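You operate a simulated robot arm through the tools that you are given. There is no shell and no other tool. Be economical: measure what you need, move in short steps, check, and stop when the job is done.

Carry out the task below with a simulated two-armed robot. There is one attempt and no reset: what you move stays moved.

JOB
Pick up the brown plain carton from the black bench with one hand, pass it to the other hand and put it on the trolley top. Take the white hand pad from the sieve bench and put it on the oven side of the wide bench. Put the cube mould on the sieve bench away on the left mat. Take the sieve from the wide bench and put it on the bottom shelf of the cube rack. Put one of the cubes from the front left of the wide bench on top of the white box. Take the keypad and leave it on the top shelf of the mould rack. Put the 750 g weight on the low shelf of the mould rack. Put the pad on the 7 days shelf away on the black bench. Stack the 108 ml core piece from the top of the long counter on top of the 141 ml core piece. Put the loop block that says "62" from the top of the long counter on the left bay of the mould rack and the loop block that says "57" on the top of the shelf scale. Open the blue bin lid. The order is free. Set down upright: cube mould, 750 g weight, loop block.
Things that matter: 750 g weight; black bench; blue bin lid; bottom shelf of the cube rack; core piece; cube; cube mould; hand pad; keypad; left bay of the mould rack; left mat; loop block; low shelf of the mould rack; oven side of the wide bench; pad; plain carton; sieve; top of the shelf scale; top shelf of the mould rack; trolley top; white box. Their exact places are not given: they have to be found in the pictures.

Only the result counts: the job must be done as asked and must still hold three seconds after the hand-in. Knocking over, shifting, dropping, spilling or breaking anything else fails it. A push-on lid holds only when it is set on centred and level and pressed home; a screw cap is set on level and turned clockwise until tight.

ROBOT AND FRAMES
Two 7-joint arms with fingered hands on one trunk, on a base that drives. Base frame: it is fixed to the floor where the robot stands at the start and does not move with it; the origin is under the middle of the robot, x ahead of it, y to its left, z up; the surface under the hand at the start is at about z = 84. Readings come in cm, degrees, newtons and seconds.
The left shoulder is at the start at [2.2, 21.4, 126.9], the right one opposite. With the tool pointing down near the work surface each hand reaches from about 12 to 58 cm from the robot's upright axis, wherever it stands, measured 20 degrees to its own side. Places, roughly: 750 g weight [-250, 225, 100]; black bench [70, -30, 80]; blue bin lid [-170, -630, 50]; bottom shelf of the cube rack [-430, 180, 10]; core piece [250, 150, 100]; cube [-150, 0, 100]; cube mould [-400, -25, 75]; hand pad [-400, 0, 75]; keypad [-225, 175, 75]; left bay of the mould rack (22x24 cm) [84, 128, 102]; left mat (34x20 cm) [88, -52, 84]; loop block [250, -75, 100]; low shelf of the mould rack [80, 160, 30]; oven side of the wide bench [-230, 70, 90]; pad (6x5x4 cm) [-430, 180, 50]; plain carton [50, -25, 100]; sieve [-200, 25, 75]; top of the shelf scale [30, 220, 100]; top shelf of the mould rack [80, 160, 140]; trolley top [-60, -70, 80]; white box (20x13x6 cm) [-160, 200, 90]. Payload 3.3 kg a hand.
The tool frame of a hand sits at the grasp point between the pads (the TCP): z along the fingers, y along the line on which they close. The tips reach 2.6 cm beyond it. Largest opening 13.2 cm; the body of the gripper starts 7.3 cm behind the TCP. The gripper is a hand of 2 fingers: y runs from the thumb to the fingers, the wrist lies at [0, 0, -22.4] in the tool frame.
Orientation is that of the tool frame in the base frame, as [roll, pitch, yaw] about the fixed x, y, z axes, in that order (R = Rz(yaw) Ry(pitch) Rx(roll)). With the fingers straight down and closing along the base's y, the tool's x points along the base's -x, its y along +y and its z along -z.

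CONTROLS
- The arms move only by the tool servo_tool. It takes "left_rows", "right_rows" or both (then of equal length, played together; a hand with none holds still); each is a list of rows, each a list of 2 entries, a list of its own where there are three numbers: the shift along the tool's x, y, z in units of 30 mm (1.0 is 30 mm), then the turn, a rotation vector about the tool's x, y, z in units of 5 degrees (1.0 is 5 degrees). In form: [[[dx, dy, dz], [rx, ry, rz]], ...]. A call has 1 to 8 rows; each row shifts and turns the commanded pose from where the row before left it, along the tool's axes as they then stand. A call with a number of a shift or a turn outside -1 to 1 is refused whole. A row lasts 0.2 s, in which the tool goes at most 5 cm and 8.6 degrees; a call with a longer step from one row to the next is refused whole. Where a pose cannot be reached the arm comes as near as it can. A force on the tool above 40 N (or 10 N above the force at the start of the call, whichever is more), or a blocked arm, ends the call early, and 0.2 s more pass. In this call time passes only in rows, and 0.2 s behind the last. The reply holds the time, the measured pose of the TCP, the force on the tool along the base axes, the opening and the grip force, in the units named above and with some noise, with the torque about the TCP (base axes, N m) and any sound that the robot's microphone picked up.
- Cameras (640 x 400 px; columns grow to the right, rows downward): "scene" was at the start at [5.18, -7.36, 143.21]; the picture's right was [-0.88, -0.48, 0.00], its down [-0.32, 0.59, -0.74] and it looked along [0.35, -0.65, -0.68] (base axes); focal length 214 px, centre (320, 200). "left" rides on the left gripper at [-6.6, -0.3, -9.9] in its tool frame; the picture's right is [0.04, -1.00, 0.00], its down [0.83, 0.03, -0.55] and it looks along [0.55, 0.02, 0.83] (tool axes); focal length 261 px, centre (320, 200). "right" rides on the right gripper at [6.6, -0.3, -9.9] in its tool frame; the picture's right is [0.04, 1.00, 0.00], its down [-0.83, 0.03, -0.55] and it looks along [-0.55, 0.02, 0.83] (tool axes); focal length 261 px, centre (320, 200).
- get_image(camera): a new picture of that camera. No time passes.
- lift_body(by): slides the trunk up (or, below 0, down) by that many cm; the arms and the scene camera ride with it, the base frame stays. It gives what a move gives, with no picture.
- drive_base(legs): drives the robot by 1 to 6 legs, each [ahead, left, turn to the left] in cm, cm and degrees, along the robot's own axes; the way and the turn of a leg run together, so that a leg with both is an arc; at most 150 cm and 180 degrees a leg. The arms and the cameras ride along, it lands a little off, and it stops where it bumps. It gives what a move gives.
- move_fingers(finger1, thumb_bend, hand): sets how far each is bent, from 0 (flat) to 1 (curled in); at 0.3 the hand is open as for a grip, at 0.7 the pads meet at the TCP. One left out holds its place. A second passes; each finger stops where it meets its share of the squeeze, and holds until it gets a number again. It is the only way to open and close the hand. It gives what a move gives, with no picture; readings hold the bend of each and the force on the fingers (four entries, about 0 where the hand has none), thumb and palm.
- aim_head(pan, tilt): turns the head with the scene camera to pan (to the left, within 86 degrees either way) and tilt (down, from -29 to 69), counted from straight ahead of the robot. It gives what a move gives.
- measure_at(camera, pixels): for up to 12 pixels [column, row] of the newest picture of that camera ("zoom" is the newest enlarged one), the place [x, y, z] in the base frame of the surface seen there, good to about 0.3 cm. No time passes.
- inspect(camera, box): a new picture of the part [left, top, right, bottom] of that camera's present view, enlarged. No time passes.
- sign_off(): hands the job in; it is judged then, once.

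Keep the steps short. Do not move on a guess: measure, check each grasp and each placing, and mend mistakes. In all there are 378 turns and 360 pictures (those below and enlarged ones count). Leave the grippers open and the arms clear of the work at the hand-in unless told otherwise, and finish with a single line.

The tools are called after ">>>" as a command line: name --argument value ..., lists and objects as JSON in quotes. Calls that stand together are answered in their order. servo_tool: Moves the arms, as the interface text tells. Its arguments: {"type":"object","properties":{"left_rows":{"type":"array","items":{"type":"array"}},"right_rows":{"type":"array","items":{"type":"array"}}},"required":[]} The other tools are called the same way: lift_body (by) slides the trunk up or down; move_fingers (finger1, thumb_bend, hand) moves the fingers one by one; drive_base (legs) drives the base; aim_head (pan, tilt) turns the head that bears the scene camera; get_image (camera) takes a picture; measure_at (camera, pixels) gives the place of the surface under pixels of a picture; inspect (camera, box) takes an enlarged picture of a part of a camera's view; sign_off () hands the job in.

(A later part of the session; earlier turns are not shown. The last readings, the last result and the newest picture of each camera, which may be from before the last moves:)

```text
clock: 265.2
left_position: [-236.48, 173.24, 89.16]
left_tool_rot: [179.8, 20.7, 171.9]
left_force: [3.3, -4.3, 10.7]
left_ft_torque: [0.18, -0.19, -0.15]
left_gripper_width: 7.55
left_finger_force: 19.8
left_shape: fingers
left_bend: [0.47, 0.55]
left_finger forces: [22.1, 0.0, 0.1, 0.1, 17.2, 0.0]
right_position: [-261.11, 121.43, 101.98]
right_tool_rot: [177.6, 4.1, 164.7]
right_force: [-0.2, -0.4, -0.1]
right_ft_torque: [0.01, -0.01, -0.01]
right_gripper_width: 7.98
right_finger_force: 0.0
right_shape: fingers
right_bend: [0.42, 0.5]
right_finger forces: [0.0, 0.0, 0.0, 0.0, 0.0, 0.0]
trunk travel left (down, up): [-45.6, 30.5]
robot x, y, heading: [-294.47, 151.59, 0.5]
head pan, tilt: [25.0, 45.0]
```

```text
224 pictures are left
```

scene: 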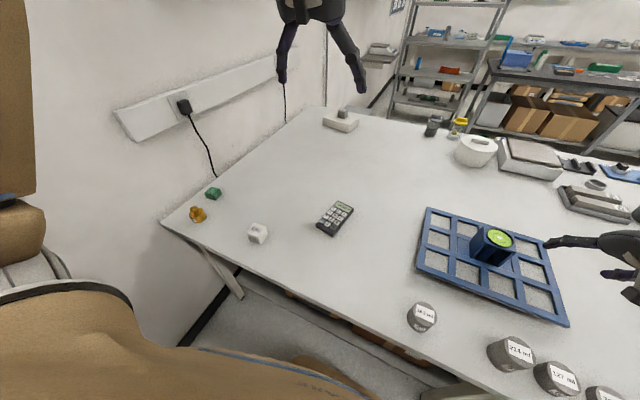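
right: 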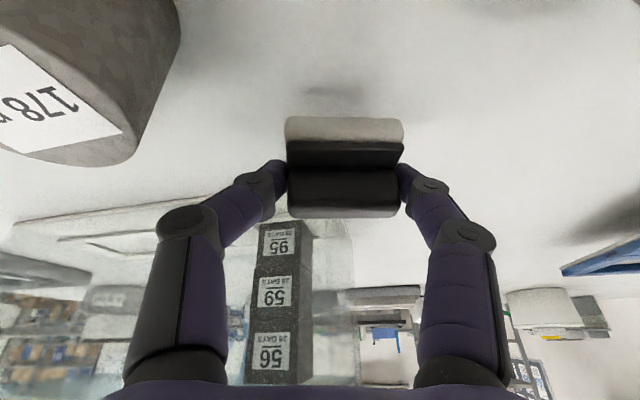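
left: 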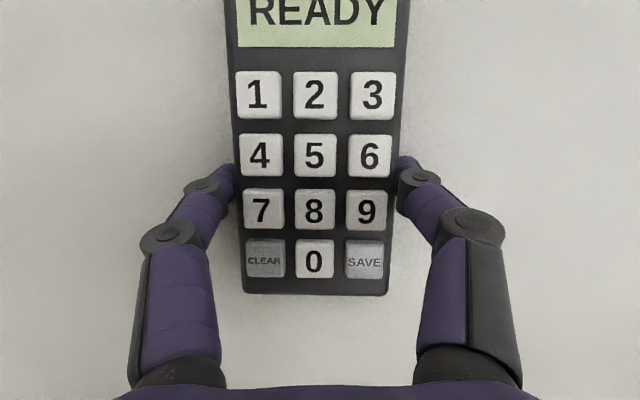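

>>> lift_body --by 25

>>> get_image --camera "left"

```text
clock: 267.8
left_position: [-236.37, 173.29, 113.93]
left_tool_rot: [179.8, 20.4, 171.9]
left_force: [-0.4, -1.2, -4.0]
left_ft_torque: [-0.01, 0.06, 0.01]
left_gripper_width: 7.55
left_finger_force: 15.7
left_shape: fingers
left_bend: [0.47, 0.55]
left_finger forces: [15.6, 0.1, 0.1, 0.0, 15.6, 0.0]
right_position: [-261.17, 121.39, 126.82]
right_tool_rot: [177.4, 3.9, 164.4]
right_force: [0.2, -0.7, 0.4]
right_ft_torque: [0.01, 0.04, 0.03]
right_gripper_width: 7.97
right_finger_force: 0.0
right_shape: fingers
right_bend: [0.42, 0.5]
right_finger forces: [0.0, 0.0, 0.0, 0.0, 0.0, 0.0]
trunk travel left (down, up): [-70.6, 5.5]
robot x, y, heading: [-294.5, 151.58, 0.4]
head pan, tilt: [25.0, 45.0]
```

```text
223 pictures are left
```

left: 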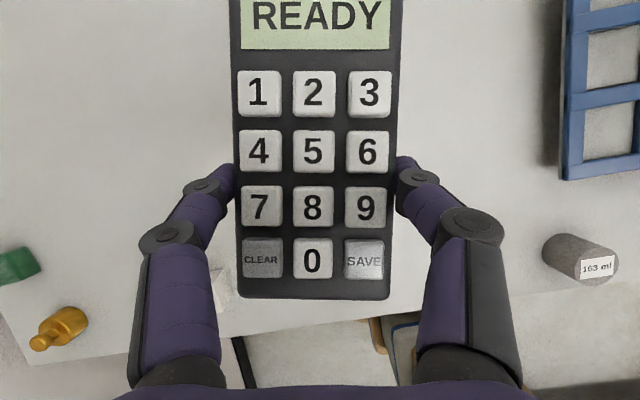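

Keypad held. Retract the left arm, then turn left to take the weight with the right hand.

>>> servo_tool --left_rows '[[[0.94, 0, -0.4], [0, 0, 0]], [[0.94, 0, -0.4], [0, 0, 0]], [[0.94, 0, -0.4], [0, 0, 0]], [[0.94, 0, -0.4], [0, 0, 0]], [[0.94, 0, -0.4], [0, 0, 0]], [[0.94, 0, -0.4], [0, 0, 0]], [[0.94, 0, -0.4], [0, 0, 0]], [[0.94, 0, -0.4], [0, 0, 0]]]'

>>> drive_base --legs '[[-8, 0, 0], [0, 25, 0], [0, 0, 70]]'

>>> aim_head --pan -25 --tilt 45

>>> get_image --camera "scene"

>>> get_image --camera "right"

```text
clock: 269.6
left_position: [-260.92, 176.64, 115.06]
left_tool_rot: [179.9, 20.5, 172.0]
left_force: [0.0, 0.5, -4.6]
left_ft_torque: [-0.01, 0.08, 0.01]
left_gripper_width: 7.51
left_finger_force: 15.9
left_shape: fingers
left_bend: [0.47, 0.55]
left_finger forces: [15.5, 0.0, 0.0, 0.1, 15.4, 0.1]
right_position: [-261.26, 121.59, 126.87]
right_tool_rot: [177.3, 4.0, 164.4]
right_force: [0.4, -0.6, -0.6]
right_ft_torque: [-0.01, -0.01, -0.01]
right_gripper_width: 7.93
right_finger_force: 0.0
right_shape: fingers
right_bend: [0.42, 0.5]
right_finger forces: [0.1, 0.0, 0.0, 0.0, 0.0, 0.1]
trunk travel left (down, up): [-70.6, 5.5]
robot x, y, heading: [-294.12, 151.31, 0.4]
head pan, tilt: [25.0, 45.0]
```

```text
clock: 275.1
left_position: [-314.74, 216.42, 114.97]
left_tool_rot: [180.0, 20.3, -118.2]
left_force: [0.1, -0.2, -4.5]
left_ft_torque: [-0.11, 0.03, 0.03]
left_gripper_width: 7.53
left_finger_force: 15.8
left_shape: fingers
left_bend: [0.47, 0.55]
left_finger forces: [15.3, 0.0, 0.0, 0.0, 15.3, 0.0]
right_position: [-263.05, 197.23, 126.99]
right_tool_rot: [177.4, 3.9, -125.7]
right_force: [0.3, 0.0, 0.1]
right_ft_torque: [-0.01, -0.02, 0.04]
right_gripper_width: 7.96
right_finger_force: 0.0
right_shape: fingers
right_bend: [0.42, 0.5]
right_finger forces: [0.0, 0.0, 0.1, 0.0, 0.0, 0.0]
trunk travel left (down, up): [-70.6, 5.5]
robot x, y, heading: [-302.55, 176.45, 70.7]
head pan, tilt: [25.0, 45.0]
```

```text
clock: 276.3
left_position: [-314.79, 216.41, 114.86]
left_tool_rot: [179.9, 20.4, -118.2]
left_force: [0.7, 0.2, -3.9]
left_ft_torque: [-0.09, 0.06, -0.02]
left_gripper_width: 7.54
left_finger_force: 15.2
left_shape: fingers
left_bend: [0.47, 0.55]
left_finger forces: [15.2, 0.1, 0.0, 0.1, 15.3, 0.0]
right_position: [-262.95, 197.24, 126.94]
right_tool_rot: [177.3, 3.9, -125.8]
right_force: [0.0, 0.6, -0.3]
right_ft_torque: [0.03, -0.01, -0.02]
right_gripper_width: 7.95
right_finger_force: 0.1
right_shape: fingers
right_bend: [0.42, 0.5]
right_finger forces: [0.0, 0.1, 0.1, 0.0, 0.0, 0.0]
trunk travel left (down, up): [-70.6, 5.5]
robot x, y, heading: [-302.84, 176.63, 70.3]
head pan, tilt: [-25.0, 45.0]
```

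```text
222 pictures are left
```

scene: 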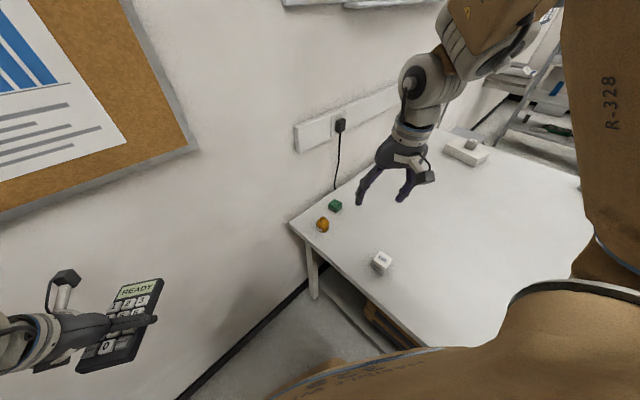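

```text
221 pictures are left
```

right: 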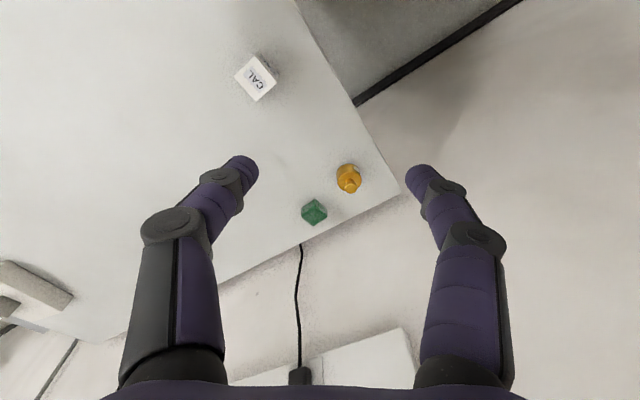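

>>> inspect --camera "right" --box '[280, 140, 420, 240]'

>>> measure_at --camera "zoom" --pixels '[[305, 160], [310, 210], [280, 130], [355, 190], [300, 115], [320, 225], [155, 300], [540, 250]]'

```text
4.00 times, centred on (350, 190) of right
```

zoom: 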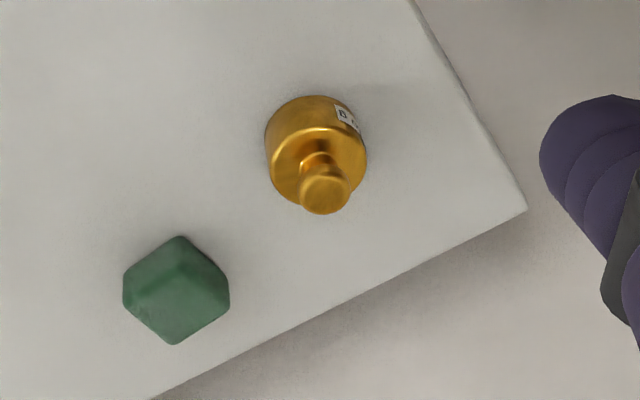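

```text
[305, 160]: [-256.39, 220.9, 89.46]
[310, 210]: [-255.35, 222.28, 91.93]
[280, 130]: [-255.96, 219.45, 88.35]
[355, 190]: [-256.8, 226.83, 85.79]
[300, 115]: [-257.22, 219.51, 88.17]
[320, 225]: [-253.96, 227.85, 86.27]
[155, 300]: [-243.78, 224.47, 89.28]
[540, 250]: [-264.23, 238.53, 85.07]
```

>>> servo_tool --left_rows '[[[0.94, 0, -0.34], [0, 0, 0]], [[0.94, 0, -0.34], [0, 0, 0]], [[0.94, 0, -0.34], [0, 0, 0]], [[0.94, 0, -0.34], [0, 0, 0]], [[0, 0, 0], [0, 0, 0]], [[0, 0, 0], [0, 0, 0]]]' --right_rows '[[[0, 0, 0], [0.3, 0, -0.8]], [[0, 0, 0], [0, 0, -0.8]], [[0, 0, 0], [0, 0, -0.8]], [[-0.7, 0, 0], [0, -1, 0]], [[-0.7, 0, 0.1], [0, -1, 0]], [[-0.7, 0, 0.2], [0, -1, 0]]]'

>>> drive_base --legs '[[8, 0, 0]]'

>>> servo_tool --right_rows '[[[-0.7, 0, 0.3], [0, -1, 0]], [[-0.7, 0, 0.3], [0, -0.5, 0]], [[-0.5, 0, 0.3], [0, 0, 0]], [[0, 0, 0], [0, 0, 0]]]'

>>> get_image --camera "right"

```text
clock: 277.7
left_position: [-315.76, 214.94, 114.64]
left_tool_rot: [179.8, 20.4, -118.1]
left_force: [-0.3, 0.5, -3.8]
left_ft_torque: [-0.04, 0.03, 0.01]
left_gripper_width: 7.54
left_finger_force: 15.4
left_shape: fingers
left_bend: [0.47, 0.55]
left_finger forces: [15.5, 0.1, 0.0, 0.1, 15.4, 0.1]
left hand out of reach, approached as far as the arm can: row 1, 2, 3, 4
right_position: [-260.26, 203.13, 127.29]
right_tool_rot: [178.9, 19.6, -114.4]
right_force: [0.3, 0.0, -0.3]
right_ft_torque: [0.0, -0.01, 0.02]
right_gripper_width: 7.96
right_finger_force: 0.0
right_shape: fingers
right_bend: [0.42, 0.5]
right_finger forces: [0.0, 0.0, 0.0, 0.1, 0.0, 0.0]
trunk travel left (down, up): [-70.6, 5.5]
robot x, y, heading: [-302.72, 176.58, 70.3]
head pan, tilt: [-25.0, 45.0]
```

```text
clock: 278.7
left_position: [-312.95, 222.85, 114.38]
left_tool_rot: [-180.0, 20.3, -118.2]
left_force: [-1.0, 0.7, -3.7]
left_ft_torque: [-0.07, 0.02, 0.0]
left_gripper_width: 7.55
left_finger_force: 15.3
left_shape: fingers
left_bend: [0.47, 0.55]
left_finger forces: [15.5, 0.1, 0.0, 0.0, 15.5, 0.0]
right_position: [-257.42, 210.71, 127.09]
right_tool_rot: [178.8, 19.0, -114.4]
right_force: [0.7, -0.7, -0.3]
right_ft_torque: [0.01, 0.02, -0.01]
right_gripper_width: 7.93
right_finger_force: 0.0
right_shape: fingers
right_bend: [0.42, 0.5]
right_finger forces: [0.0, 0.0, 0.0, 0.1, 0.0, 0.0]
trunk travel left (down, up): [-70.6, 5.5]
robot x, y, heading: [-300.11, 183.68, 70.2]
head pan, tilt: [-25.0, 45.0]
```

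```text
clock: 279.7
left_position: [-313.12, 222.63, 114.6]
left_tool_rot: [179.9, 20.4, -118.2]
left_force: [-0.2, 0.0, -4.4]
left_ft_torque: [-0.09, 0.06, 0.01]
left_gripper_width: 7.55
left_finger_force: 15.2
left_shape: fingers
left_bend: [0.47, 0.55]
left_finger forces: [15.5, 0.0, 0.0, 0.1, 15.6, 0.0]
right_position: [-254.58, 216.48, 127.49]
right_tool_rot: [176.8, 27.6, -116.7]
right_force: [0.2, 0.9, -0.5]
right_ft_torque: [0.0, 0.0, -0.02]
right_gripper_width: 7.96
right_finger_force: 0.1
right_shape: fingers
right_bend: [0.42, 0.5]
right_finger forces: [0.0, 0.1, 0.0, 0.0, 0.1, 0.0]
trunk travel left (down, up): [-70.6, 5.5]
robot x, y, heading: [-299.85, 183.44, 70.1]
head pan, tilt: [-25.0, 45.0]
```

```text
219 pictures are left
```

right: 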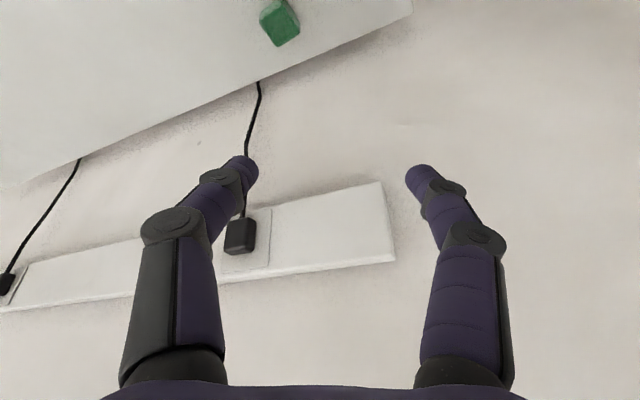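

>>> servo_tool --right_rows '[[[-0.35, 0.43, 0.18], [0.4, 0, 0]], [[-0.35, 0.43, 0.18], [0.3, 0, 0]], [[-0.35, 0.43, 0.18], [0, 0, 0]], [[0, 0, 0], [0, 0, 0]]]'

>>> lift_body --by -24

>>> get_image --camera "right"

>>> get_image --camera "scene"

```text
clock: 280.7
left_position: [-313.16, 222.59, 114.54]
left_tool_rot: [179.9, 20.5, -118.2]
left_force: [-0.3, -0.4, -4.2]
left_ft_torque: [-0.05, 0.01, -0.01]
left_gripper_width: 7.51
left_finger_force: 15.4
left_shape: fingers
left_bend: [0.47, 0.55]
left_finger forces: [15.5, 0.1, 0.0, 0.0, 15.5, 0.1]
right_position: [-253.38, 221.08, 127.93]
right_tool_rot: [179.5, 27.4, -117.7]
right_force: [0.3, 1.0, -0.3]
right_ft_torque: [-0.03, 0.0, 0.01]
right_gripper_width: 7.94
right_finger_force: 0.1
right_shape: fingers
right_bend: [0.42, 0.5]
right_finger forces: [0.1, 0.1, 0.1, 0.0, 0.0, 0.1]
right hand out of reach, approached as far as the arm can: row 1, 2, 3
trunk travel left (down, up): [-70.6, 5.5]
robot x, y, heading: [-299.82, 184.21, 70.4]
head pan, tilt: [-25.0, 45.0]
```

```text
clock: 283.2
left_position: [-312.99, 222.7, 90.34]
left_tool_rot: [179.9, 20.1, -118.3]
left_force: [0.0, -0.3, -4.4]
left_ft_torque: [-0.06, 0.06, -0.02]
left_gripper_width: 7.56
left_finger_force: 15.7
left_shape: fingers
left_bend: [0.47, 0.55]
left_finger forces: [15.5, 0.0, 0.0, 0.0, 15.5, 0.0]
right_position: [-253.31, 220.83, 102.36]
right_tool_rot: [179.6, 25.5, -117.9]
right_force: [0.1, 0.3, 0.5]
right_ft_torque: [-0.03, 0.02, -0.02]
right_gripper_width: 7.98
right_finger_force: 0.0
right_shape: fingers
right_bend: [0.42, 0.5]
right_finger forces: [0.0, 0.0, 0.0, 0.0, 0.1, 0.0]
trunk travel left (down, up): [-46.6, 29.5]
robot x, y, heading: [-299.91, 183.84, 70.2]
head pan, tilt: [-25.0, 45.0]
```

```text
218 pictures are left
```

right: 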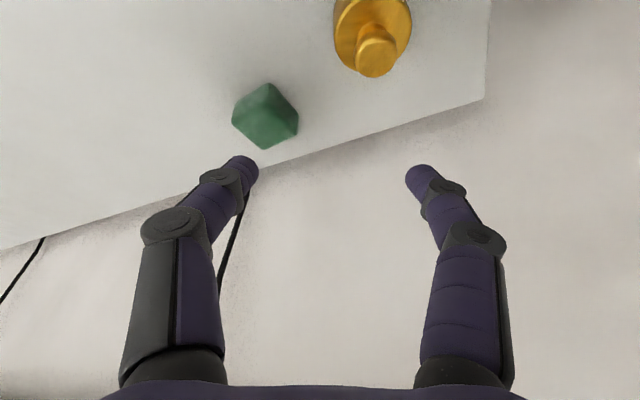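

```text
217 pictures are left
```

scene: 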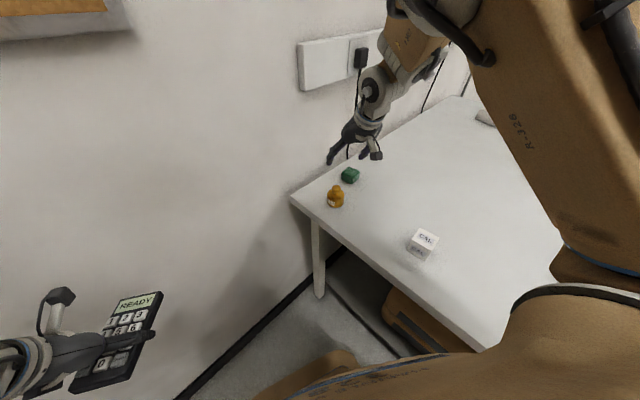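

>>> drive_base --legs '[[-0.4, 3.6, 0]]'

>>> lift_body --by -7

>>> get_image --camera "right"

>>> measure_at --camera "right" --pixels '[[320, 70], [320, 110], [290, 60], [350, 60]]'

```text
clock: 284.1
left_position: [-316.74, 223.64, 90.29]
left_tool_rot: [180.0, 20.0, -118.1]
left_force: [-0.9, -0.6, -4.0]
left_ft_torque: [-0.11, 0.01, -0.01]
left_gripper_width: 7.52
left_finger_force: 15.5
left_shape: fingers
left_bend: [0.47, 0.55]
left_finger forces: [15.6, 0.0, 0.1, 0.1, 15.3, 0.0]
right_position: [-257.07, 221.85, 102.45]
right_tool_rot: [179.7, 25.6, -117.7]
right_force: [0.0, 0.2, 0.3]
right_ft_torque: [0.0, -0.02, 0.0]
right_gripper_width: 7.97
right_finger_force: 0.0
right_shape: fingers
right_bend: [0.42, 0.5]
right_finger forces: [0.1, 0.0, 0.0, 0.0, 0.0, 0.1]
trunk travel left (down, up): [-46.6, 29.5]
robot x, y, heading: [-303.25, 184.73, 70.5]
head pan, tilt: [-25.0, 45.0]
```

```text
clock: 285.2
left_position: [-316.59, 223.51, 82.79]
left_tool_rot: [-180.0, 19.1, -118.1]
left_force: [0.2, 1.0, -3.9]
left_ft_torque: [-0.08, 0.02, -0.04]
left_gripper_width: 7.55
left_finger_force: 15.2
left_shape: fingers
left_bend: [0.47, 0.55]
left_finger forces: [15.5, 0.0, 0.0, 0.1, 15.5, 0.0]
right_position: [-255.82, 221.1, 95.09]
right_tool_rot: [177.5, 25.1, -120.7]
right_force: [-0.4, -0.6, 0.9]
right_ft_torque: [0.0, 0.01, -0.04]
right_gripper_width: 7.94
right_finger_force: 0.0
right_shape: fingers
right_bend: [0.42, 0.5]
right_finger forces: [0.1, 0.0, 0.0, 0.1, 0.1, 0.0]
trunk travel left (down, up): [-39.6, 36.5]
robot x, y, heading: [-303.43, 184.67, 70.4]
head pan, tilt: [-25.0, 45.0]
```

```text
216 pictures are left
```

right: 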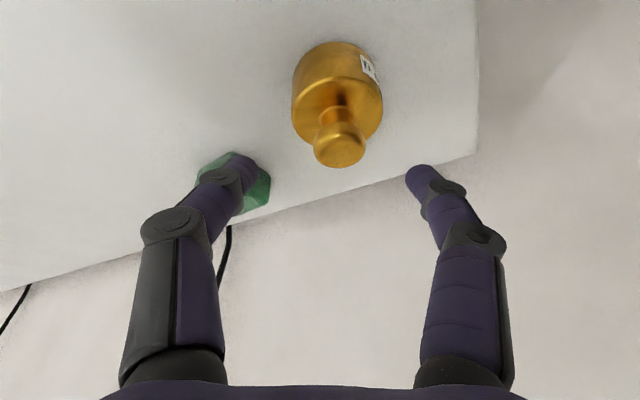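

```text
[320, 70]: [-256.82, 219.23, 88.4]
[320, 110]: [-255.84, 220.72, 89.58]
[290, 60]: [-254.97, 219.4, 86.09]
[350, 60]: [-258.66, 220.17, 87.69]
```

>>> lift_body --by -5.6

>>> get_image --camera "right"

```text
clock: 286.1
left_position: [-316.46, 223.48, 76.71]
left_tool_rot: [-179.8, 17.8, -118.1]
left_force: [-0.2, 0.5, -4.3]
left_ft_torque: [-0.08, 0.05, -0.01]
left_gripper_width: 7.54
left_finger_force: 15.0
left_shape: fingers
left_bend: [0.47, 0.55]
left_finger forces: [15.5, 0.0, 0.0, 0.1, 15.5, 0.0]
right_position: [-256.13, 221.32, 89.72]
right_tool_rot: [177.8, 25.4, -120.0]
right_force: [0.4, 0.3, 0.6]
right_ft_torque: [0.02, -0.01, 0.01]
right_gripper_width: 7.95
right_finger_force: 0.1
right_shape: fingers
right_bend: [0.42, 0.5]
right_finger forces: [0.0, 0.1, 0.1, 0.0, 0.0, 0.1]
trunk travel left (down, up): [-34.0, 42.1]
robot x, y, heading: [-303.36, 184.96, 70.2]
head pan, tilt: [-25.0, 45.0]
```

```text
215 pictures are left
```

right: 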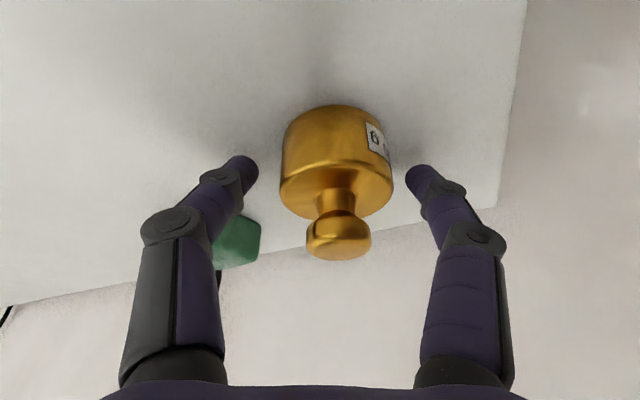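

>>> lift_body --by -0.6

>>> move_fingers --hand "right" --finger1 0.8 --thumb_bend 0.8

>>> lift_body --by 12

>>> get_image --camera "right"

```text
clock: 286.7
left_position: [-316.63, 223.68, 75.89]
left_tool_rot: [-179.9, 17.7, -118.1]
left_force: [-0.2, -1.1, -3.6]
left_ft_torque: [-0.06, 0.02, -0.02]
left_gripper_width: 7.55
left_finger_force: 15.6
left_shape: fingers
left_bend: [0.47, 0.55]
left_finger forces: [15.6, 0.0, 0.0, 0.0, 15.5, 0.0]
right_position: [-256.13, 221.35, 89.34]
right_tool_rot: [178.0, 25.8, -119.8]
right_force: [0.5, 1.2, 8.8]
right_ft_torque: [-0.09, -0.44, 0.07]
right_gripper_width: 7.95
right_finger_force: 4.8
right_shape: fingers
right_bend: [0.42, 0.5]
right_finger forces: [0.0, 0.1, 0.0, 0.0, 9.7, 0.1]
trunk travel left (down, up): [-33.4, 42.7]
robot x, y, heading: [-303.64, 185.01, 70.2]
head pan, tilt: [-25.0, 45.0]
```

```text
clock: 287.7
left_position: [-316.54, 223.62, 75.88]
left_tool_rot: [-179.7, 17.6, -118.2]
left_force: [-1.0, 0.3, -3.8]
left_ft_torque: [-0.06, 0.01, 0.01]
left_gripper_width: 7.55
left_finger_force: 15.7
left_shape: fingers
left_bend: [0.47, 0.55]
left_finger forces: [15.4, 0.0, 0.0, 0.1, 15.5, 0.0]
right_position: [-256.35, 221.51, 89.2]
right_tool_rot: [177.7, 25.4, -119.7]
right_force: [0.3, -1.3, 0.8]
right_ft_torque: [-0.02, 0.03, 0.03]
right_gripper_width: 4.61
right_finger_force: 17.8
right_shape: fingers
right_bend: [0.51, 0.66]
right_finger forces: [17.3, 0.1, 0.0, 0.0, 17.9, 0.0]
trunk travel left (down, up): [-33.4, 42.7]
robot x, y, heading: [-303.55, 184.67, 70.0]
head pan, tilt: [-25.0, 45.0]
```

```text
clock: 289.2
left_position: [-316.41, 223.59, 87.98]
left_tool_rot: [-179.8, 17.6, -118.0]
left_force: [0.6, -0.3, -4.3]
left_ft_torque: [-0.06, 0.03, 0.02]
left_gripper_width: 7.5
left_finger_force: 15.4
left_shape: fingers
left_bend: [0.47, 0.55]
left_finger forces: [15.5, 0.1, 0.0, 0.0, 15.3, 0.0]
right_position: [-255.83, 221.62, 101.89]
right_tool_rot: [177.0, 26.3, -120.7]
right_force: [0.0, -0.7, -7.5]
right_ft_torque: [-0.02, -0.07, 0.04]
right_gripper_width: 4.59
right_finger_force: 17.3
right_shape: fingers
right_bend: [0.49, 0.65]
right_finger forces: [18.1, 0.0, 0.0, 0.1, 17.2, 0.1]
trunk travel left (down, up): [-45.4, 30.7]
robot x, y, heading: [-303.63, 184.69, 70.0]
head pan, tilt: [-25.0, 45.0]
```

```text
214 pictures are left
```

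right: 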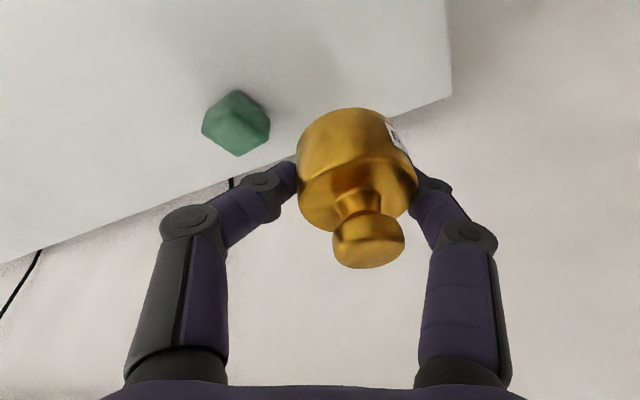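

Weight lifted. Raise and retract, then carry both to the mould rack: turn, drive back through the gap.

>>> lift_body --by 28

>>> servo_tool --right_rows '[[[0.8, 0, -0.4], [0, 0, 0]], [[0.8, 0, -0.4], [0, 0, 0]], [[0.8, 0, -0.4], [0, 0, 0]], [[0.8, 0, -0.4], [0, 0, 0]], [[0.8, 0, -0.4], [0, 0, 0]]]'

>>> drive_base --legs '[[-16, 0, 0], [0, 0, -160], [0, -14, 0], [120, 0, 0], [122, 0, 0]]'

>>> aim_head --pan 0 --tilt 35

>>> get_image --camera "scene"

```text
clock: 292.0
left_position: [-316.54, 223.66, 116.04]
left_tool_rot: [-179.8, 17.5, -118.1]
left_force: [-0.1, -0.6, -4.2]
left_ft_torque: [-0.07, 0.04, 0.0]
left_gripper_width: 7.53
left_finger_force: 15.5
left_shape: fingers
left_bend: [0.47, 0.55]
left_finger forces: [15.4, 0.0, 0.0, 0.0, 15.3, 0.1]
right_position: [-255.49, 221.27, 129.32]
right_tool_rot: [176.5, 25.6, -121.6]
right_force: [-0.2, -0.1, -6.4]
right_ft_torque: [-0.03, -0.11, -0.04]
right_gripper_width: 4.6
right_finger_force: 17.5
right_shape: fingers
right_bend: [0.49, 0.65]
right_finger forces: [17.8, 0.0, 0.0, 0.0, 17.0, 0.0]
trunk travel left (down, up): [-73.4, 2.7]
robot x, y, heading: [-303.67, 184.96, 70.5]
head pan, tilt: [-25.0, 45.0]
```

```text
clock: 293.2
left_position: [-316.57, 223.61, 115.94]
left_tool_rot: [-179.8, 17.7, -118.1]
left_force: [0.2, 0.2, -4.9]
left_ft_torque: [-0.08, 0.02, -0.04]
left_gripper_width: 7.5
left_finger_force: 15.3
left_shape: fingers
left_bend: [0.47, 0.55]
left_finger forces: [15.4, 0.0, 0.0, 0.0, 15.3, 0.0]
right_position: [-260.86, 208.97, 129.37]
right_tool_rot: [178.9, 25.6, -117.9]
right_force: [-0.1, -0.3, 0.4]
right_ft_torque: [0.03, 0.0, 0.0]
right_gripper_width: 0.0
right_finger_force: 0.0
right_shape: fingers
right_bend: [0.66, 0.79]
right_finger forces: [0.0, 0.0, 0.0, 0.0, 0.0, 0.1]
right hand out of reach, approached as far as the arm can: row 2, 3, 4, 5
trunk travel left (down, up): [-73.4, 2.7]
robot x, y, heading: [-303.84, 184.8, 70.4]
head pan, tilt: [-25.0, 45.0]
```

```text
clock: 313.6
left_position: [-287.65, -106.06, 116.03]
left_tool_rot: [-179.8, 17.6, 83.9]
left_force: [0.4, -0.2, -4.4]
left_ft_torque: [0.1, 0.01, -0.05]
left_gripper_width: 7.51
left_finger_force: 15.5
left_shape: fingers
left_bend: [0.47, 0.55]
left_finger forces: [15.3, 0.0, 0.0, 0.0, 15.4, 0.0]
right_position: [-344.74, -113.52, 129.39]
right_tool_rot: [179.0, 25.5, 83.9]
right_force: [0.3, -0.8, -0.2]
right_ft_torque: [0.0, 0.03, -0.01]
right_gripper_width: 0.0
right_finger_force: 0.1
right_shape: fingers
right_bend: [0.66, 0.79]
right_finger forces: [0.0, 0.1, 0.0, 0.0, 0.0, 0.0]
trunk travel left (down, up): [-73.4, 2.7]
robot x, y, heading: [-314.24, -74.58, -87.6]
head pan, tilt: [-25.0, 45.0]
```

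```text
clock: 314.5
left_position: [-287.67, -106.15, 115.95]
left_tool_rot: [-179.8, 17.6, 83.9]
left_force: [1.3, 0.4, -3.8]
left_ft_torque: [0.03, 0.0, 0.01]
left_gripper_width: 7.52
left_finger_force: 15.4
left_shape: fingers
left_bend: [0.47, 0.55]
left_finger forces: [15.3, 0.0, 0.0, 0.0, 15.3, 0.0]
right_position: [-344.93, -113.58, 129.47]
right_tool_rot: [178.7, 25.4, 83.8]
right_force: [0.0, -0.1, 0.6]
right_ft_torque: [-0.01, 0.01, -0.02]
right_gripper_width: 0.01
right_finger_force: 0.1
right_shape: fingers
right_bend: [0.66, 0.79]
right_finger forces: [0.0, 0.0, 0.1, 0.0, 0.0, 0.0]
trunk travel left (down, up): [-73.4, 2.7]
robot x, y, heading: [-314.24, -74.85, -88.1]
head pan, tilt: [0.0, 35.0]
```

```text
213 pictures are left
```

scene: 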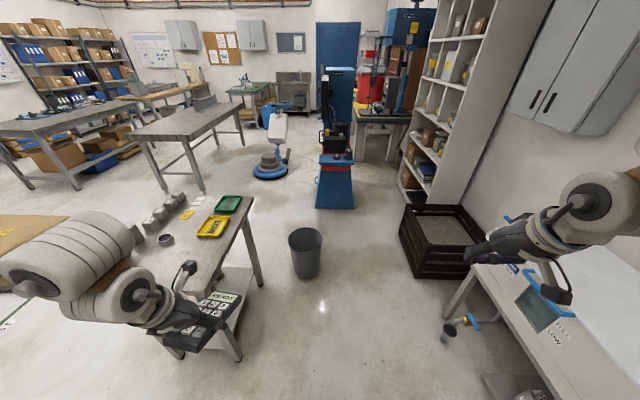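

The weight slipped out of the right hand while retracting; I will recover it later. With the right hand free here, fetch the cube mould now: open the hand, straighten, and move to the sieve bench diagonally.

>>> move_fingers --hand "right" --finger1 0.3 --thumb_bend 0.3

>>> drive_base --legs '[[-62, -38, 0], [0, 0, -47]]'

>>> servo_tool --right_rows '[[[0, 0, 0], [0, 1, 0]], [[0, 0, 0], [0, 1, 0]], [[0, 0, 0], [0, 1, 0]], [[0, 0, 0], [0, 1, 0]], [[0, 0, 0], [0, 1, 0]], [[0, 0, 0], [0, 0, 0]]]'

>>> servo_tool --right_rows '[[[0, 0, 0], [0, 0, -1]], [[0, 0, 0], [0, 0, -1]], [[0, 0, 0], [0, 0, -1]], [[0, 0, 0], [0, 0, -1]], [[0, 0, 0], [0, 0, -1]], [[0, 0, 0], [0, 0, -1]], [[0, 0, 0], [0, 0, -1]], [[0, 0, 0], [0, 0, -1]]]'

>>> get_image --camera "right"

>>> get_image --camera "scene"

```text
clock: 315.5
left_position: [-287.78, -106.18, 115.92]
left_tool_rot: [-179.9, 17.6, 84.0]
left_force: [-0.5, -0.1, -4.5]
left_ft_torque: [0.07, 0.03, 0.02]
left_gripper_width: 7.53
left_finger_force: 15.3
left_shape: fingers
left_bend: [0.47, 0.55]
left_finger forces: [15.3, 0.0, 0.0, 0.0, 15.3, 0.0]
right_position: [-344.89, -113.61, 129.56]
right_tool_rot: [178.8, 25.5, 83.8]
right_force: [-0.8, -0.8, 0.0]
right_ft_torque: [0.0, 0.02, -0.01]
right_gripper_width: 13.3
right_finger_force: 0.1
right_shape: fingers
right_bend: [0.3, 0.3]
right_finger forces: [0.1, 0.0, 0.0, 0.1, 0.0, 0.1]
trunk travel left (down, up): [-73.4, 2.7]
robot x, y, heading: [-314.06, -75.04, -87.6]
head pan, tilt: [0.0, 35.0]
```

```text
clock: 321.6
left_position: [-360.32, -55.32, 115.92]
left_tool_rot: [-179.8, 17.6, 37.2]
left_force: [-0.6, 0.3, -4.6]
left_ft_torque: [0.05, -0.04, 0.0]
left_gripper_width: 7.52
left_finger_force: 15.2
left_shape: fingers
left_bend: [0.47, 0.55]
left_finger forces: [15.0, 0.0, 0.1, 0.0, 15.0, 0.0]
right_position: [-404.94, -18.61, 129.34]
right_tool_rot: [178.8, 25.5, 37.1]
right_force: [0.0, 0.9, 0.5]
right_ft_torque: [0.01, -0.01, 0.03]
right_gripper_width: 13.32
right_finger_force: 0.0
right_shape: fingers
right_bend: [0.3, 0.3]
right_finger forces: [0.1, 0.1, 0.1, 0.0, 0.0, 0.1]
trunk travel left (down, up): [-73.4, 2.7]
robot x, y, heading: [-356.14, -14.65, -134.6]
head pan, tilt: [0.0, 35.0]
```

```text
clock: 323.0
left_position: [-360.17, -55.34, 116.0]
left_tool_rot: [-179.8, 17.6, 37.2]
left_force: [-0.1, 0.2, -4.1]
left_ft_torque: [0.04, -0.05, -0.02]
left_gripper_width: 7.5
left_finger_force: 14.9
left_shape: fingers
left_bend: [0.47, 0.55]
left_finger forces: [14.9, 0.0, 0.0, 0.0, 15.1, 0.0]
right_position: [-404.92, -18.48, 129.53]
right_tool_rot: [178.8, 0.4, 37.4]
right_force: [0.5, -0.5, -0.1]
right_ft_torque: [0.0, 0.02, 0.0]
right_gripper_width: 13.31
right_finger_force: 0.0
right_shape: fingers
right_bend: [0.3, 0.3]
right_finger forces: [0.0, 0.0, 0.0, 0.1, 0.0, 0.0]
trunk travel left (down, up): [-73.4, 2.7]
robot x, y, heading: [-355.94, -14.53, -134.3]
head pan, tilt: [0.0, 35.0]
```

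```text
clock: 324.8
left_position: [-360.24, -55.25, 116.05]
left_tool_rot: [-179.9, 17.5, 37.2]
left_force: [0.3, -0.5, -3.8]
left_ft_torque: [0.08, -0.05, 0.0]
left_gripper_width: 7.53
left_finger_force: 15.7
left_shape: fingers
left_bend: [0.47, 0.55]
left_finger forces: [15.1, 0.1, 0.0, 0.1, 15.1, 0.0]
right_position: [-405.21, -18.21, 129.56]
right_tool_rot: [178.1, 2.5, 75.9]
right_force: [0.2, -0.3, -0.2]
right_ft_torque: [0.0, -0.03, 0.01]
right_gripper_width: 13.3
right_finger_force: 0.1
right_shape: fingers
right_bend: [0.3, 0.3]
right_finger forces: [0.1, 0.0, 0.0, 0.0, 0.0, 0.0]
trunk travel left (down, up): [-73.4, 2.7]
robot x, y, heading: [-356.15, -14.27, -134.3]
head pan, tilt: [0.0, 35.0]
```

```text
212 pictures are left
```

right: 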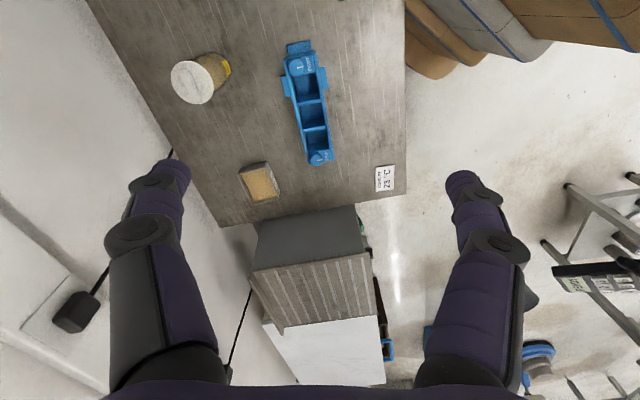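

```text
211 pictures are left
```

scene: 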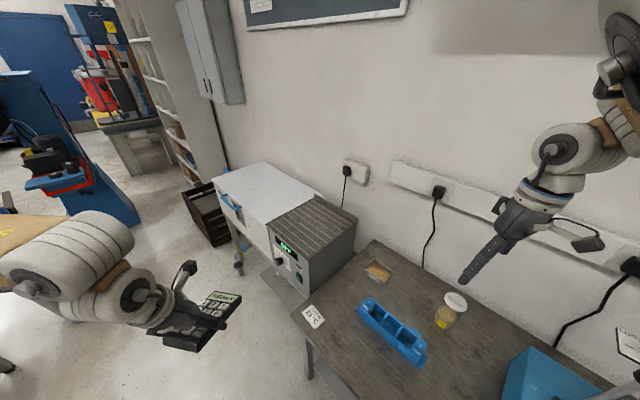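

>>> servo_tool --right_rows '[[[0, 0, 0], [0.3, 0.4, -1]], [[0, 0, 0], [0, 0, -1]], [[0, 0, 0], [0, 0, -0.8]], [[-0.8, -0.2, 0], [0, 0, 0]], [[-0.8, -0.2, 0], [0, 0, 0]], [[-0.8, -0.2, 0], [0, 0, 0]], [[-0.8, -0.2, 0], [0, 0, 0]], [[-0.8, -0.1, 0], [0, 0, 0]]]'

>>> lift_body --by -25

>>> get_image --camera "right"

>>> get_image --camera "scene"

```text
clock: 326.6
left_position: [-360.17, -55.29, 115.99]
left_tool_rot: [-179.8, 17.6, 37.1]
left_force: [0.0, -0.5, -4.2]
left_ft_torque: [0.06, -0.08, 0.01]
left_gripper_width: 7.51
left_finger_force: 15.3
left_shape: fingers
left_bend: [0.47, 0.55]
left_finger forces: [15.2, 0.0, 0.0, 0.1, 15.1, 0.0]
right_position: [-407.03, -30.8, 129.08]
right_tool_rot: [-179.0, -1.4, 91.7]
right_force: [-0.6, 0.2, 0.7]
right_ft_torque: [0.03, 0.02, -0.01]
right_gripper_width: 13.3
right_finger_force: 0.2
right_shape: fingers
right_bend: [0.3, 0.3]
right_finger forces: [0.1, 0.1, 0.0, 0.0, 0.0, 0.1]
trunk travel left (down, up): [-73.4, 2.7]
robot x, y, heading: [-355.93, -14.99, -134.5]
head pan, tilt: [0.0, 35.0]
```

```text
clock: 329.2
left_position: [-360.1, -55.38, 90.94]
left_tool_rot: [-179.8, 17.6, 37.1]
left_force: [-0.3, 0.1, -4.3]
left_ft_torque: [0.05, -0.04, -0.02]
left_gripper_width: 7.51
left_finger_force: 15.1
left_shape: fingers
left_bend: [0.47, 0.55]
left_finger forces: [15.1, 0.1, 0.1, 0.1, 15.0, 0.0]
right_position: [-407.56, -30.49, 104.37]
right_tool_rot: [-179.6, -0.5, 90.8]
right_force: [-0.8, 0.9, -0.2]
right_ft_torque: [0.0, -0.01, 0.02]
right_gripper_width: 13.34
right_finger_force: 0.0
right_shape: fingers
right_bend: [0.3, 0.3]
right_finger forces: [0.1, 0.0, 0.1, 0.0, 0.0, 0.1]
trunk travel left (down, up): [-48.4, 27.7]
robot x, y, heading: [-355.63, -14.46, -134.1]
head pan, tilt: [0.0, 35.0]
```

```text
210 pictures are left
```

right: 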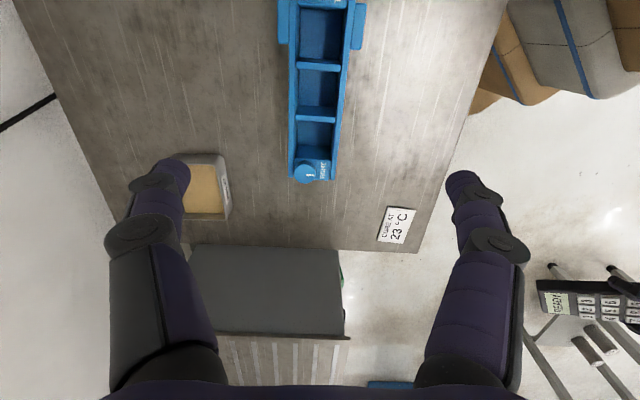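

```text
209 pictures are left
```

scene: 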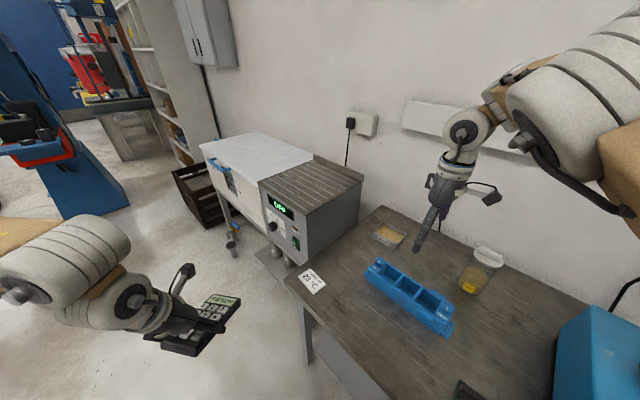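

>>> move_fingers --hand "right" --finger1 0.4 --thumb_bend 0.4

>>> measure_at --camera "right" --pixels '[[222, 175], [228, 210], [296, 90], [345, 90], [300, 60], [342, 65], [305, 172], [330, 15], [280, 25], [360, 25]]'

>>> lift_body --by -17

>>> get_image --camera "right"

```text
clock: 330.2
left_position: [-360.16, -55.35, 90.97]
left_tool_rot: [-179.8, 17.7, 37.2]
left_force: [-0.1, 0.2, -4.5]
left_ft_torque: [0.09, -0.06, -0.01]
left_gripper_width: 7.52
left_finger_force: 15.4
left_shape: fingers
left_bend: [0.47, 0.55]
left_finger forces: [15.0, 0.1, 0.0, 0.1, 15.1, 0.0]
right_position: [-407.59, -30.41, 104.06]
right_tool_rot: [-179.6, -0.9, 90.8]
right_force: [-0.6, 0.5, -0.1]
right_ft_torque: [0.0, -0.06, 0.0]
right_gripper_width: 10.09
right_finger_force: 0.2
right_shape: fingers
right_bend: [0.4, 0.4]
right_finger forces: [0.1, 0.0, 0.0, 0.0, 0.0, 0.0]
trunk travel left (down, up): [-48.4, 27.7]
robot x, y, heading: [-355.85, -14.44, -134.3]
head pan, tilt: [0.0, 35.0]
```

```text
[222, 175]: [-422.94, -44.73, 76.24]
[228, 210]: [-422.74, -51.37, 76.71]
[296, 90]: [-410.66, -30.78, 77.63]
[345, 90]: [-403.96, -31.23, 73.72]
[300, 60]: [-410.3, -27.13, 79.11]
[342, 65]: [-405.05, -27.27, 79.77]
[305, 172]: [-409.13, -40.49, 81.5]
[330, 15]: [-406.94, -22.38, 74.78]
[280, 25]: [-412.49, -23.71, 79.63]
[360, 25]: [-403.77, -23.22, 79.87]
```

```text
clock: 332.1
left_position: [-359.98, -55.1, 73.17]
left_tool_rot: [-179.5, 16.0, 37.1]
left_force: [1.0, -0.2, -4.3]
left_ft_torque: [0.04, -0.02, 0.01]
left_gripper_width: 7.49
left_finger_force: 14.9
left_shape: fingers
left_bend: [0.47, 0.55]
left_finger forces: [15.1, 0.1, 0.1, 0.0, 15.2, 0.1]
right_position: [-408.51, -29.53, 87.05]
right_tool_rot: [178.9, 0.2, 88.4]
right_force: [-0.1, -0.4, -0.1]
right_ft_torque: [0.0, 0.01, -0.01]
right_gripper_width: 10.09
right_finger_force: 0.1
right_shape: fingers
right_bend: [0.4, 0.4]
right_finger forces: [0.1, 0.0, 0.0, 0.0, 0.0, 0.0]
trunk travel left (down, up): [-31.4, 44.7]
robot x, y, heading: [-356.32, -13.98, -134.6]
head pan, tilt: [0.0, 35.0]
```

```text
208 pictures are left
```

right: 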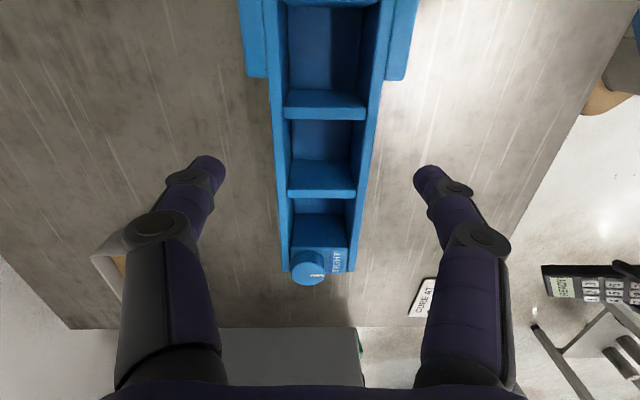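

>>> servo_tool --right_rows '[[[-0.3, 0.2, 0], [0, 0, -0.3]], [[0, 0, 0], [0, 0, 0]]]'

>>> lift_body --by -9.5

>>> get_image --camera "right"

```text
clock: 332.7
left_position: [-360.02, -55.04, 73.18]
left_tool_rot: [-179.5, 16.0, 37.2]
left_force: [0.2, -0.5, -3.5]
left_ft_torque: [0.05, -0.06, -0.02]
left_gripper_width: 7.53
left_finger_force: 15.5
left_shape: fingers
left_bend: [0.47, 0.55]
left_finger forces: [15.1, 0.0, 0.0, 0.0, 15.1, 0.0]
right_position: [-407.95, -30.32, 87.16]
right_tool_rot: [179.0, 0.4, 89.9]
right_force: [0.3, -0.2, 0.1]
right_ft_torque: [0.0, -0.03, 0.01]
right_gripper_width: 10.09
right_finger_force: 0.0
right_shape: fingers
right_bend: [0.4, 0.4]
right_finger forces: [0.1, 0.0, 0.0, 0.0, 0.0, 0.1]
trunk travel left (down, up): [-31.4, 44.7]
robot x, y, heading: [-355.76, -14.73, -134.2]
head pan, tilt: [0.0, 35.0]
```

```text
clock: 334.0
left_position: [-359.76, -54.74, 61.89]
left_tool_rot: [-179.0, 12.2, 37.3]
left_force: [0.4, 0.2, -4.8]
left_ft_torque: [0.05, -0.04, 0.02]
left_gripper_width: 7.52
left_finger_force: 14.3
left_shape: fingers
left_bend: [0.47, 0.55]
left_finger forces: [15.1, 0.1, 0.0, 0.0, 15.1, 0.1]
right_position: [-407.19, -30.99, 77.84]
right_tool_rot: [-180.0, -0.3, 91.7]
right_force: [0.4, -0.4, 0.4]
right_ft_torque: [-0.01, -0.05, -0.02]
right_gripper_width: 10.09
right_finger_force: 0.1
right_shape: fingers
right_bend: [0.4, 0.4]
right_finger forces: [0.1, 0.0, 0.1, 0.1, 0.0, 0.0]
trunk travel left (down, up): [-21.9, 54.2]
robot x, y, heading: [-355.95, -14.49, -134.1]
head pan, tilt: [0.0, 35.0]
```

```text
207 pictures are left
```

right: 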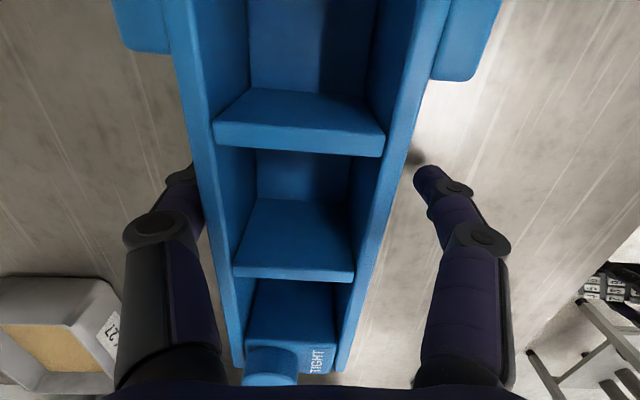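

>>> lift_body --by -0.8

>>> move_fingers --hand "right" --finger1 0.95 --thumb_bend 0.95

>>> lift_body --by 6

>>> get_image --camera "right"

```text
clock: 334.6
left_position: [-359.89, -54.77, 60.83]
left_tool_rot: [-179.0, 12.0, 37.3]
left_force: [-0.2, -0.3, -4.4]
left_ft_torque: [0.03, -0.06, 0.03]
left_gripper_width: 7.51
left_finger_force: 15.4
left_shape: fingers
left_bend: [0.47, 0.55]
left_finger forces: [15.2, 0.1, 0.0, 0.0, 15.1, 0.0]
right_position: [-407.26, -31.11, 77.02]
right_tool_rot: [-179.9, -0.3, 91.6]
right_force: [-0.6, 1.6, 1.5]
right_ft_torque: [0.0, -0.04, -0.02]
right_gripper_width: 10.11
right_finger_force: 0.7
right_shape: fingers
right_bend: [0.4, 0.4]
right_finger forces: [0.7, 0.0, 0.0, 0.0, 1.1, 0.0]
trunk travel left (down, up): [-21.1, 55.0]
robot x, y, heading: [-355.9, -14.62, -134.6]
head pan, tilt: [0.0, 35.0]
```

```text
clock: 335.6
left_position: [-359.83, -54.83, 60.82]
left_tool_rot: [-178.9, 11.9, 37.3]
left_force: [0.1, 0.3, -3.8]
left_ft_torque: [0.08, -0.07, -0.05]
left_gripper_width: 7.54
left_finger_force: 15.0
left_shape: fingers
left_bend: [0.47, 0.55]
left_finger forces: [15.3, 0.0, 0.1, 0.0, 15.2, 0.0]
right_position: [-407.02, -31.31, 76.99]
right_tool_rot: [-179.9, -0.1, 92.0]
right_force: [-1.4, 1.1, -0.1]
right_ft_torque: [0.02, -0.02, 0.04]
right_gripper_width: 6.45
right_finger_force: 29.5
right_shape: fingers
right_bend: [0.5, 0.52]
right_finger forces: [30.4, 0.0, 0.1, 0.1, 29.0, 0.0]
trunk travel left (down, up): [-21.1, 55.0]
robot x, y, heading: [-355.79, -14.38, -134.4]
head pan, tilt: [0.0, 35.0]
```

```text
clock: 336.6
left_position: [-359.75, -54.82, 66.79]
left_tool_rot: [-179.0, 12.0, 37.4]
left_force: [0.6, 0.3, -3.8]
left_ft_torque: [0.03, -0.06, 0.02]
left_gripper_width: 7.48
left_finger_force: 14.7
left_shape: fingers
left_bend: [0.47, 0.55]
left_finger forces: [15.3, 0.1, 0.0, 0.0, 15.1, 0.0]
right_position: [-407.6, -31.33, 83.83]
right_tool_rot: [-179.7, 1.0, 91.3]
right_force: [-0.3, 0.1, -7.1]
right_ft_torque: [-0.07, 0.1, 0.0]
right_gripper_width: 6.47
right_finger_force: 28.0
right_shape: fingers
right_bend: [0.5, 0.52]
right_finger forces: [28.4, 0.0, 0.1, 0.1, 28.2, 0.1]
trunk travel left (down, up): [-27.1, 49.0]
robot x, y, heading: [-356.06, -14.94, -134.4]
head pan, tilt: [0.0, 35.0]
```

```text
206 pictures are left
```

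right: 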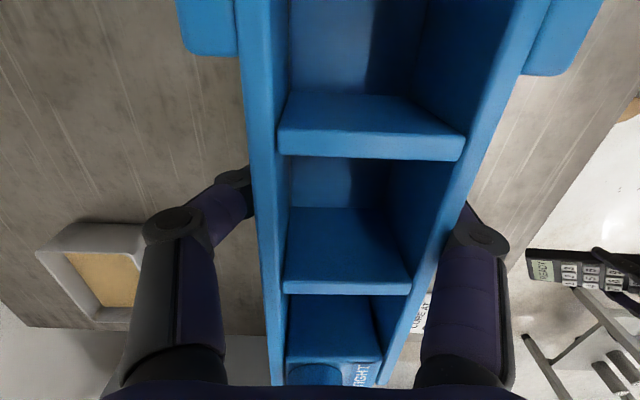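

Mould held firmly (28 N). Raise and drive out around the wide bench, then along y≈−150.

>>> lift_body --by 46

>>> drive_base --legs '[[-20, 0, 0], [0, 0, 134.4], [0, -75, 0], [150, 0, 0], [84, 0, 0], [0, -75, 0]]'

>>> aim_head --pan 10 --tilt 30

>>> get_image --camera "scene"

```text
refused: 46 is not a number from -40 to 40
```

```text
clock: 359.2
left_position: [-78.9, -53.11, 66.68]
left_tool_rot: [179.5, 11.6, 172.4]
left_force: [0.3, 11.4, 0.0]
left_ft_torque: [0.1, 0.04, 0.19]
left_gripper_width: 7.54
left_finger_force: 14.3
left_shape: fingers
left_bend: [0.41, 0.59]
left_finger forces: [19.7, 0.1, 0.0, 0.0, 8.8, 0.0]
right_position: [-62.64, -105.29, 83.15]
right_tool_rot: [179.3, 0.6, -135.3]
right_force: [0.2, 0.8, -6.7]
right_ft_torque: [-0.04, -0.1, -0.01]
right_gripper_width: 6.43
right_finger_force: 26.9
right_shape: fingers
right_bend: [0.5, 0.52]
right_finger forces: [27.1, 0.0, 0.1, 0.0, 27.0, 0.0]
trunk travel left (down, up): [-27.1, 49.0]
robot x, y, heading: [-110.41, -79.73, 0.0]
head pan, tilt: [0.0, 35.0]
stopped in leg 6: the force on the tool passed its limit at 83 N (the readings are from after the stop); the commanded pose is now the measured one
```

```text
clock: 359.9
left_position: [-78.95, -53.2, 66.58]
left_tool_rot: [179.6, 11.6, 172.4]
left_force: [-0.8, 16.0, -0.2]
left_ft_torque: [0.27, 0.05, 0.32]
left_gripper_width: 7.55
left_finger_force: 15.1
left_shape: fingers
left_bend: [0.41, 0.59]
left_finger forces: [23.3, 0.1, 0.0, 0.0, 7.0, 0.1]
right_position: [-62.82, -105.29, 83.17]
right_tool_rot: [179.3, 0.6, -135.2]
right_force: [-0.2, 0.3, -7.3]
right_ft_torque: [-0.02, -0.09, -0.01]
right_gripper_width: 6.4
right_finger_force: 27.1
right_shape: fingers
right_bend: [0.5, 0.52]
right_finger forces: [27.0, 0.1, 0.0, 0.0, 26.9, 0.0]
trunk travel left (down, up): [-27.1, 49.0]
robot x, y, heading: [-110.47, -79.56, -0.2]
head pan, tilt: [10.0, 30.0]
```

```text
205 pictures are left
```

scene: 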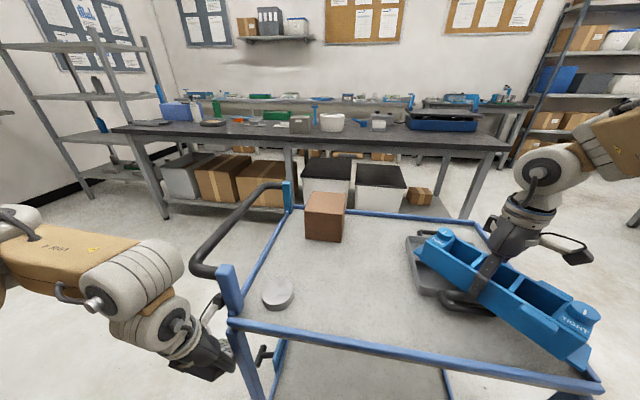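

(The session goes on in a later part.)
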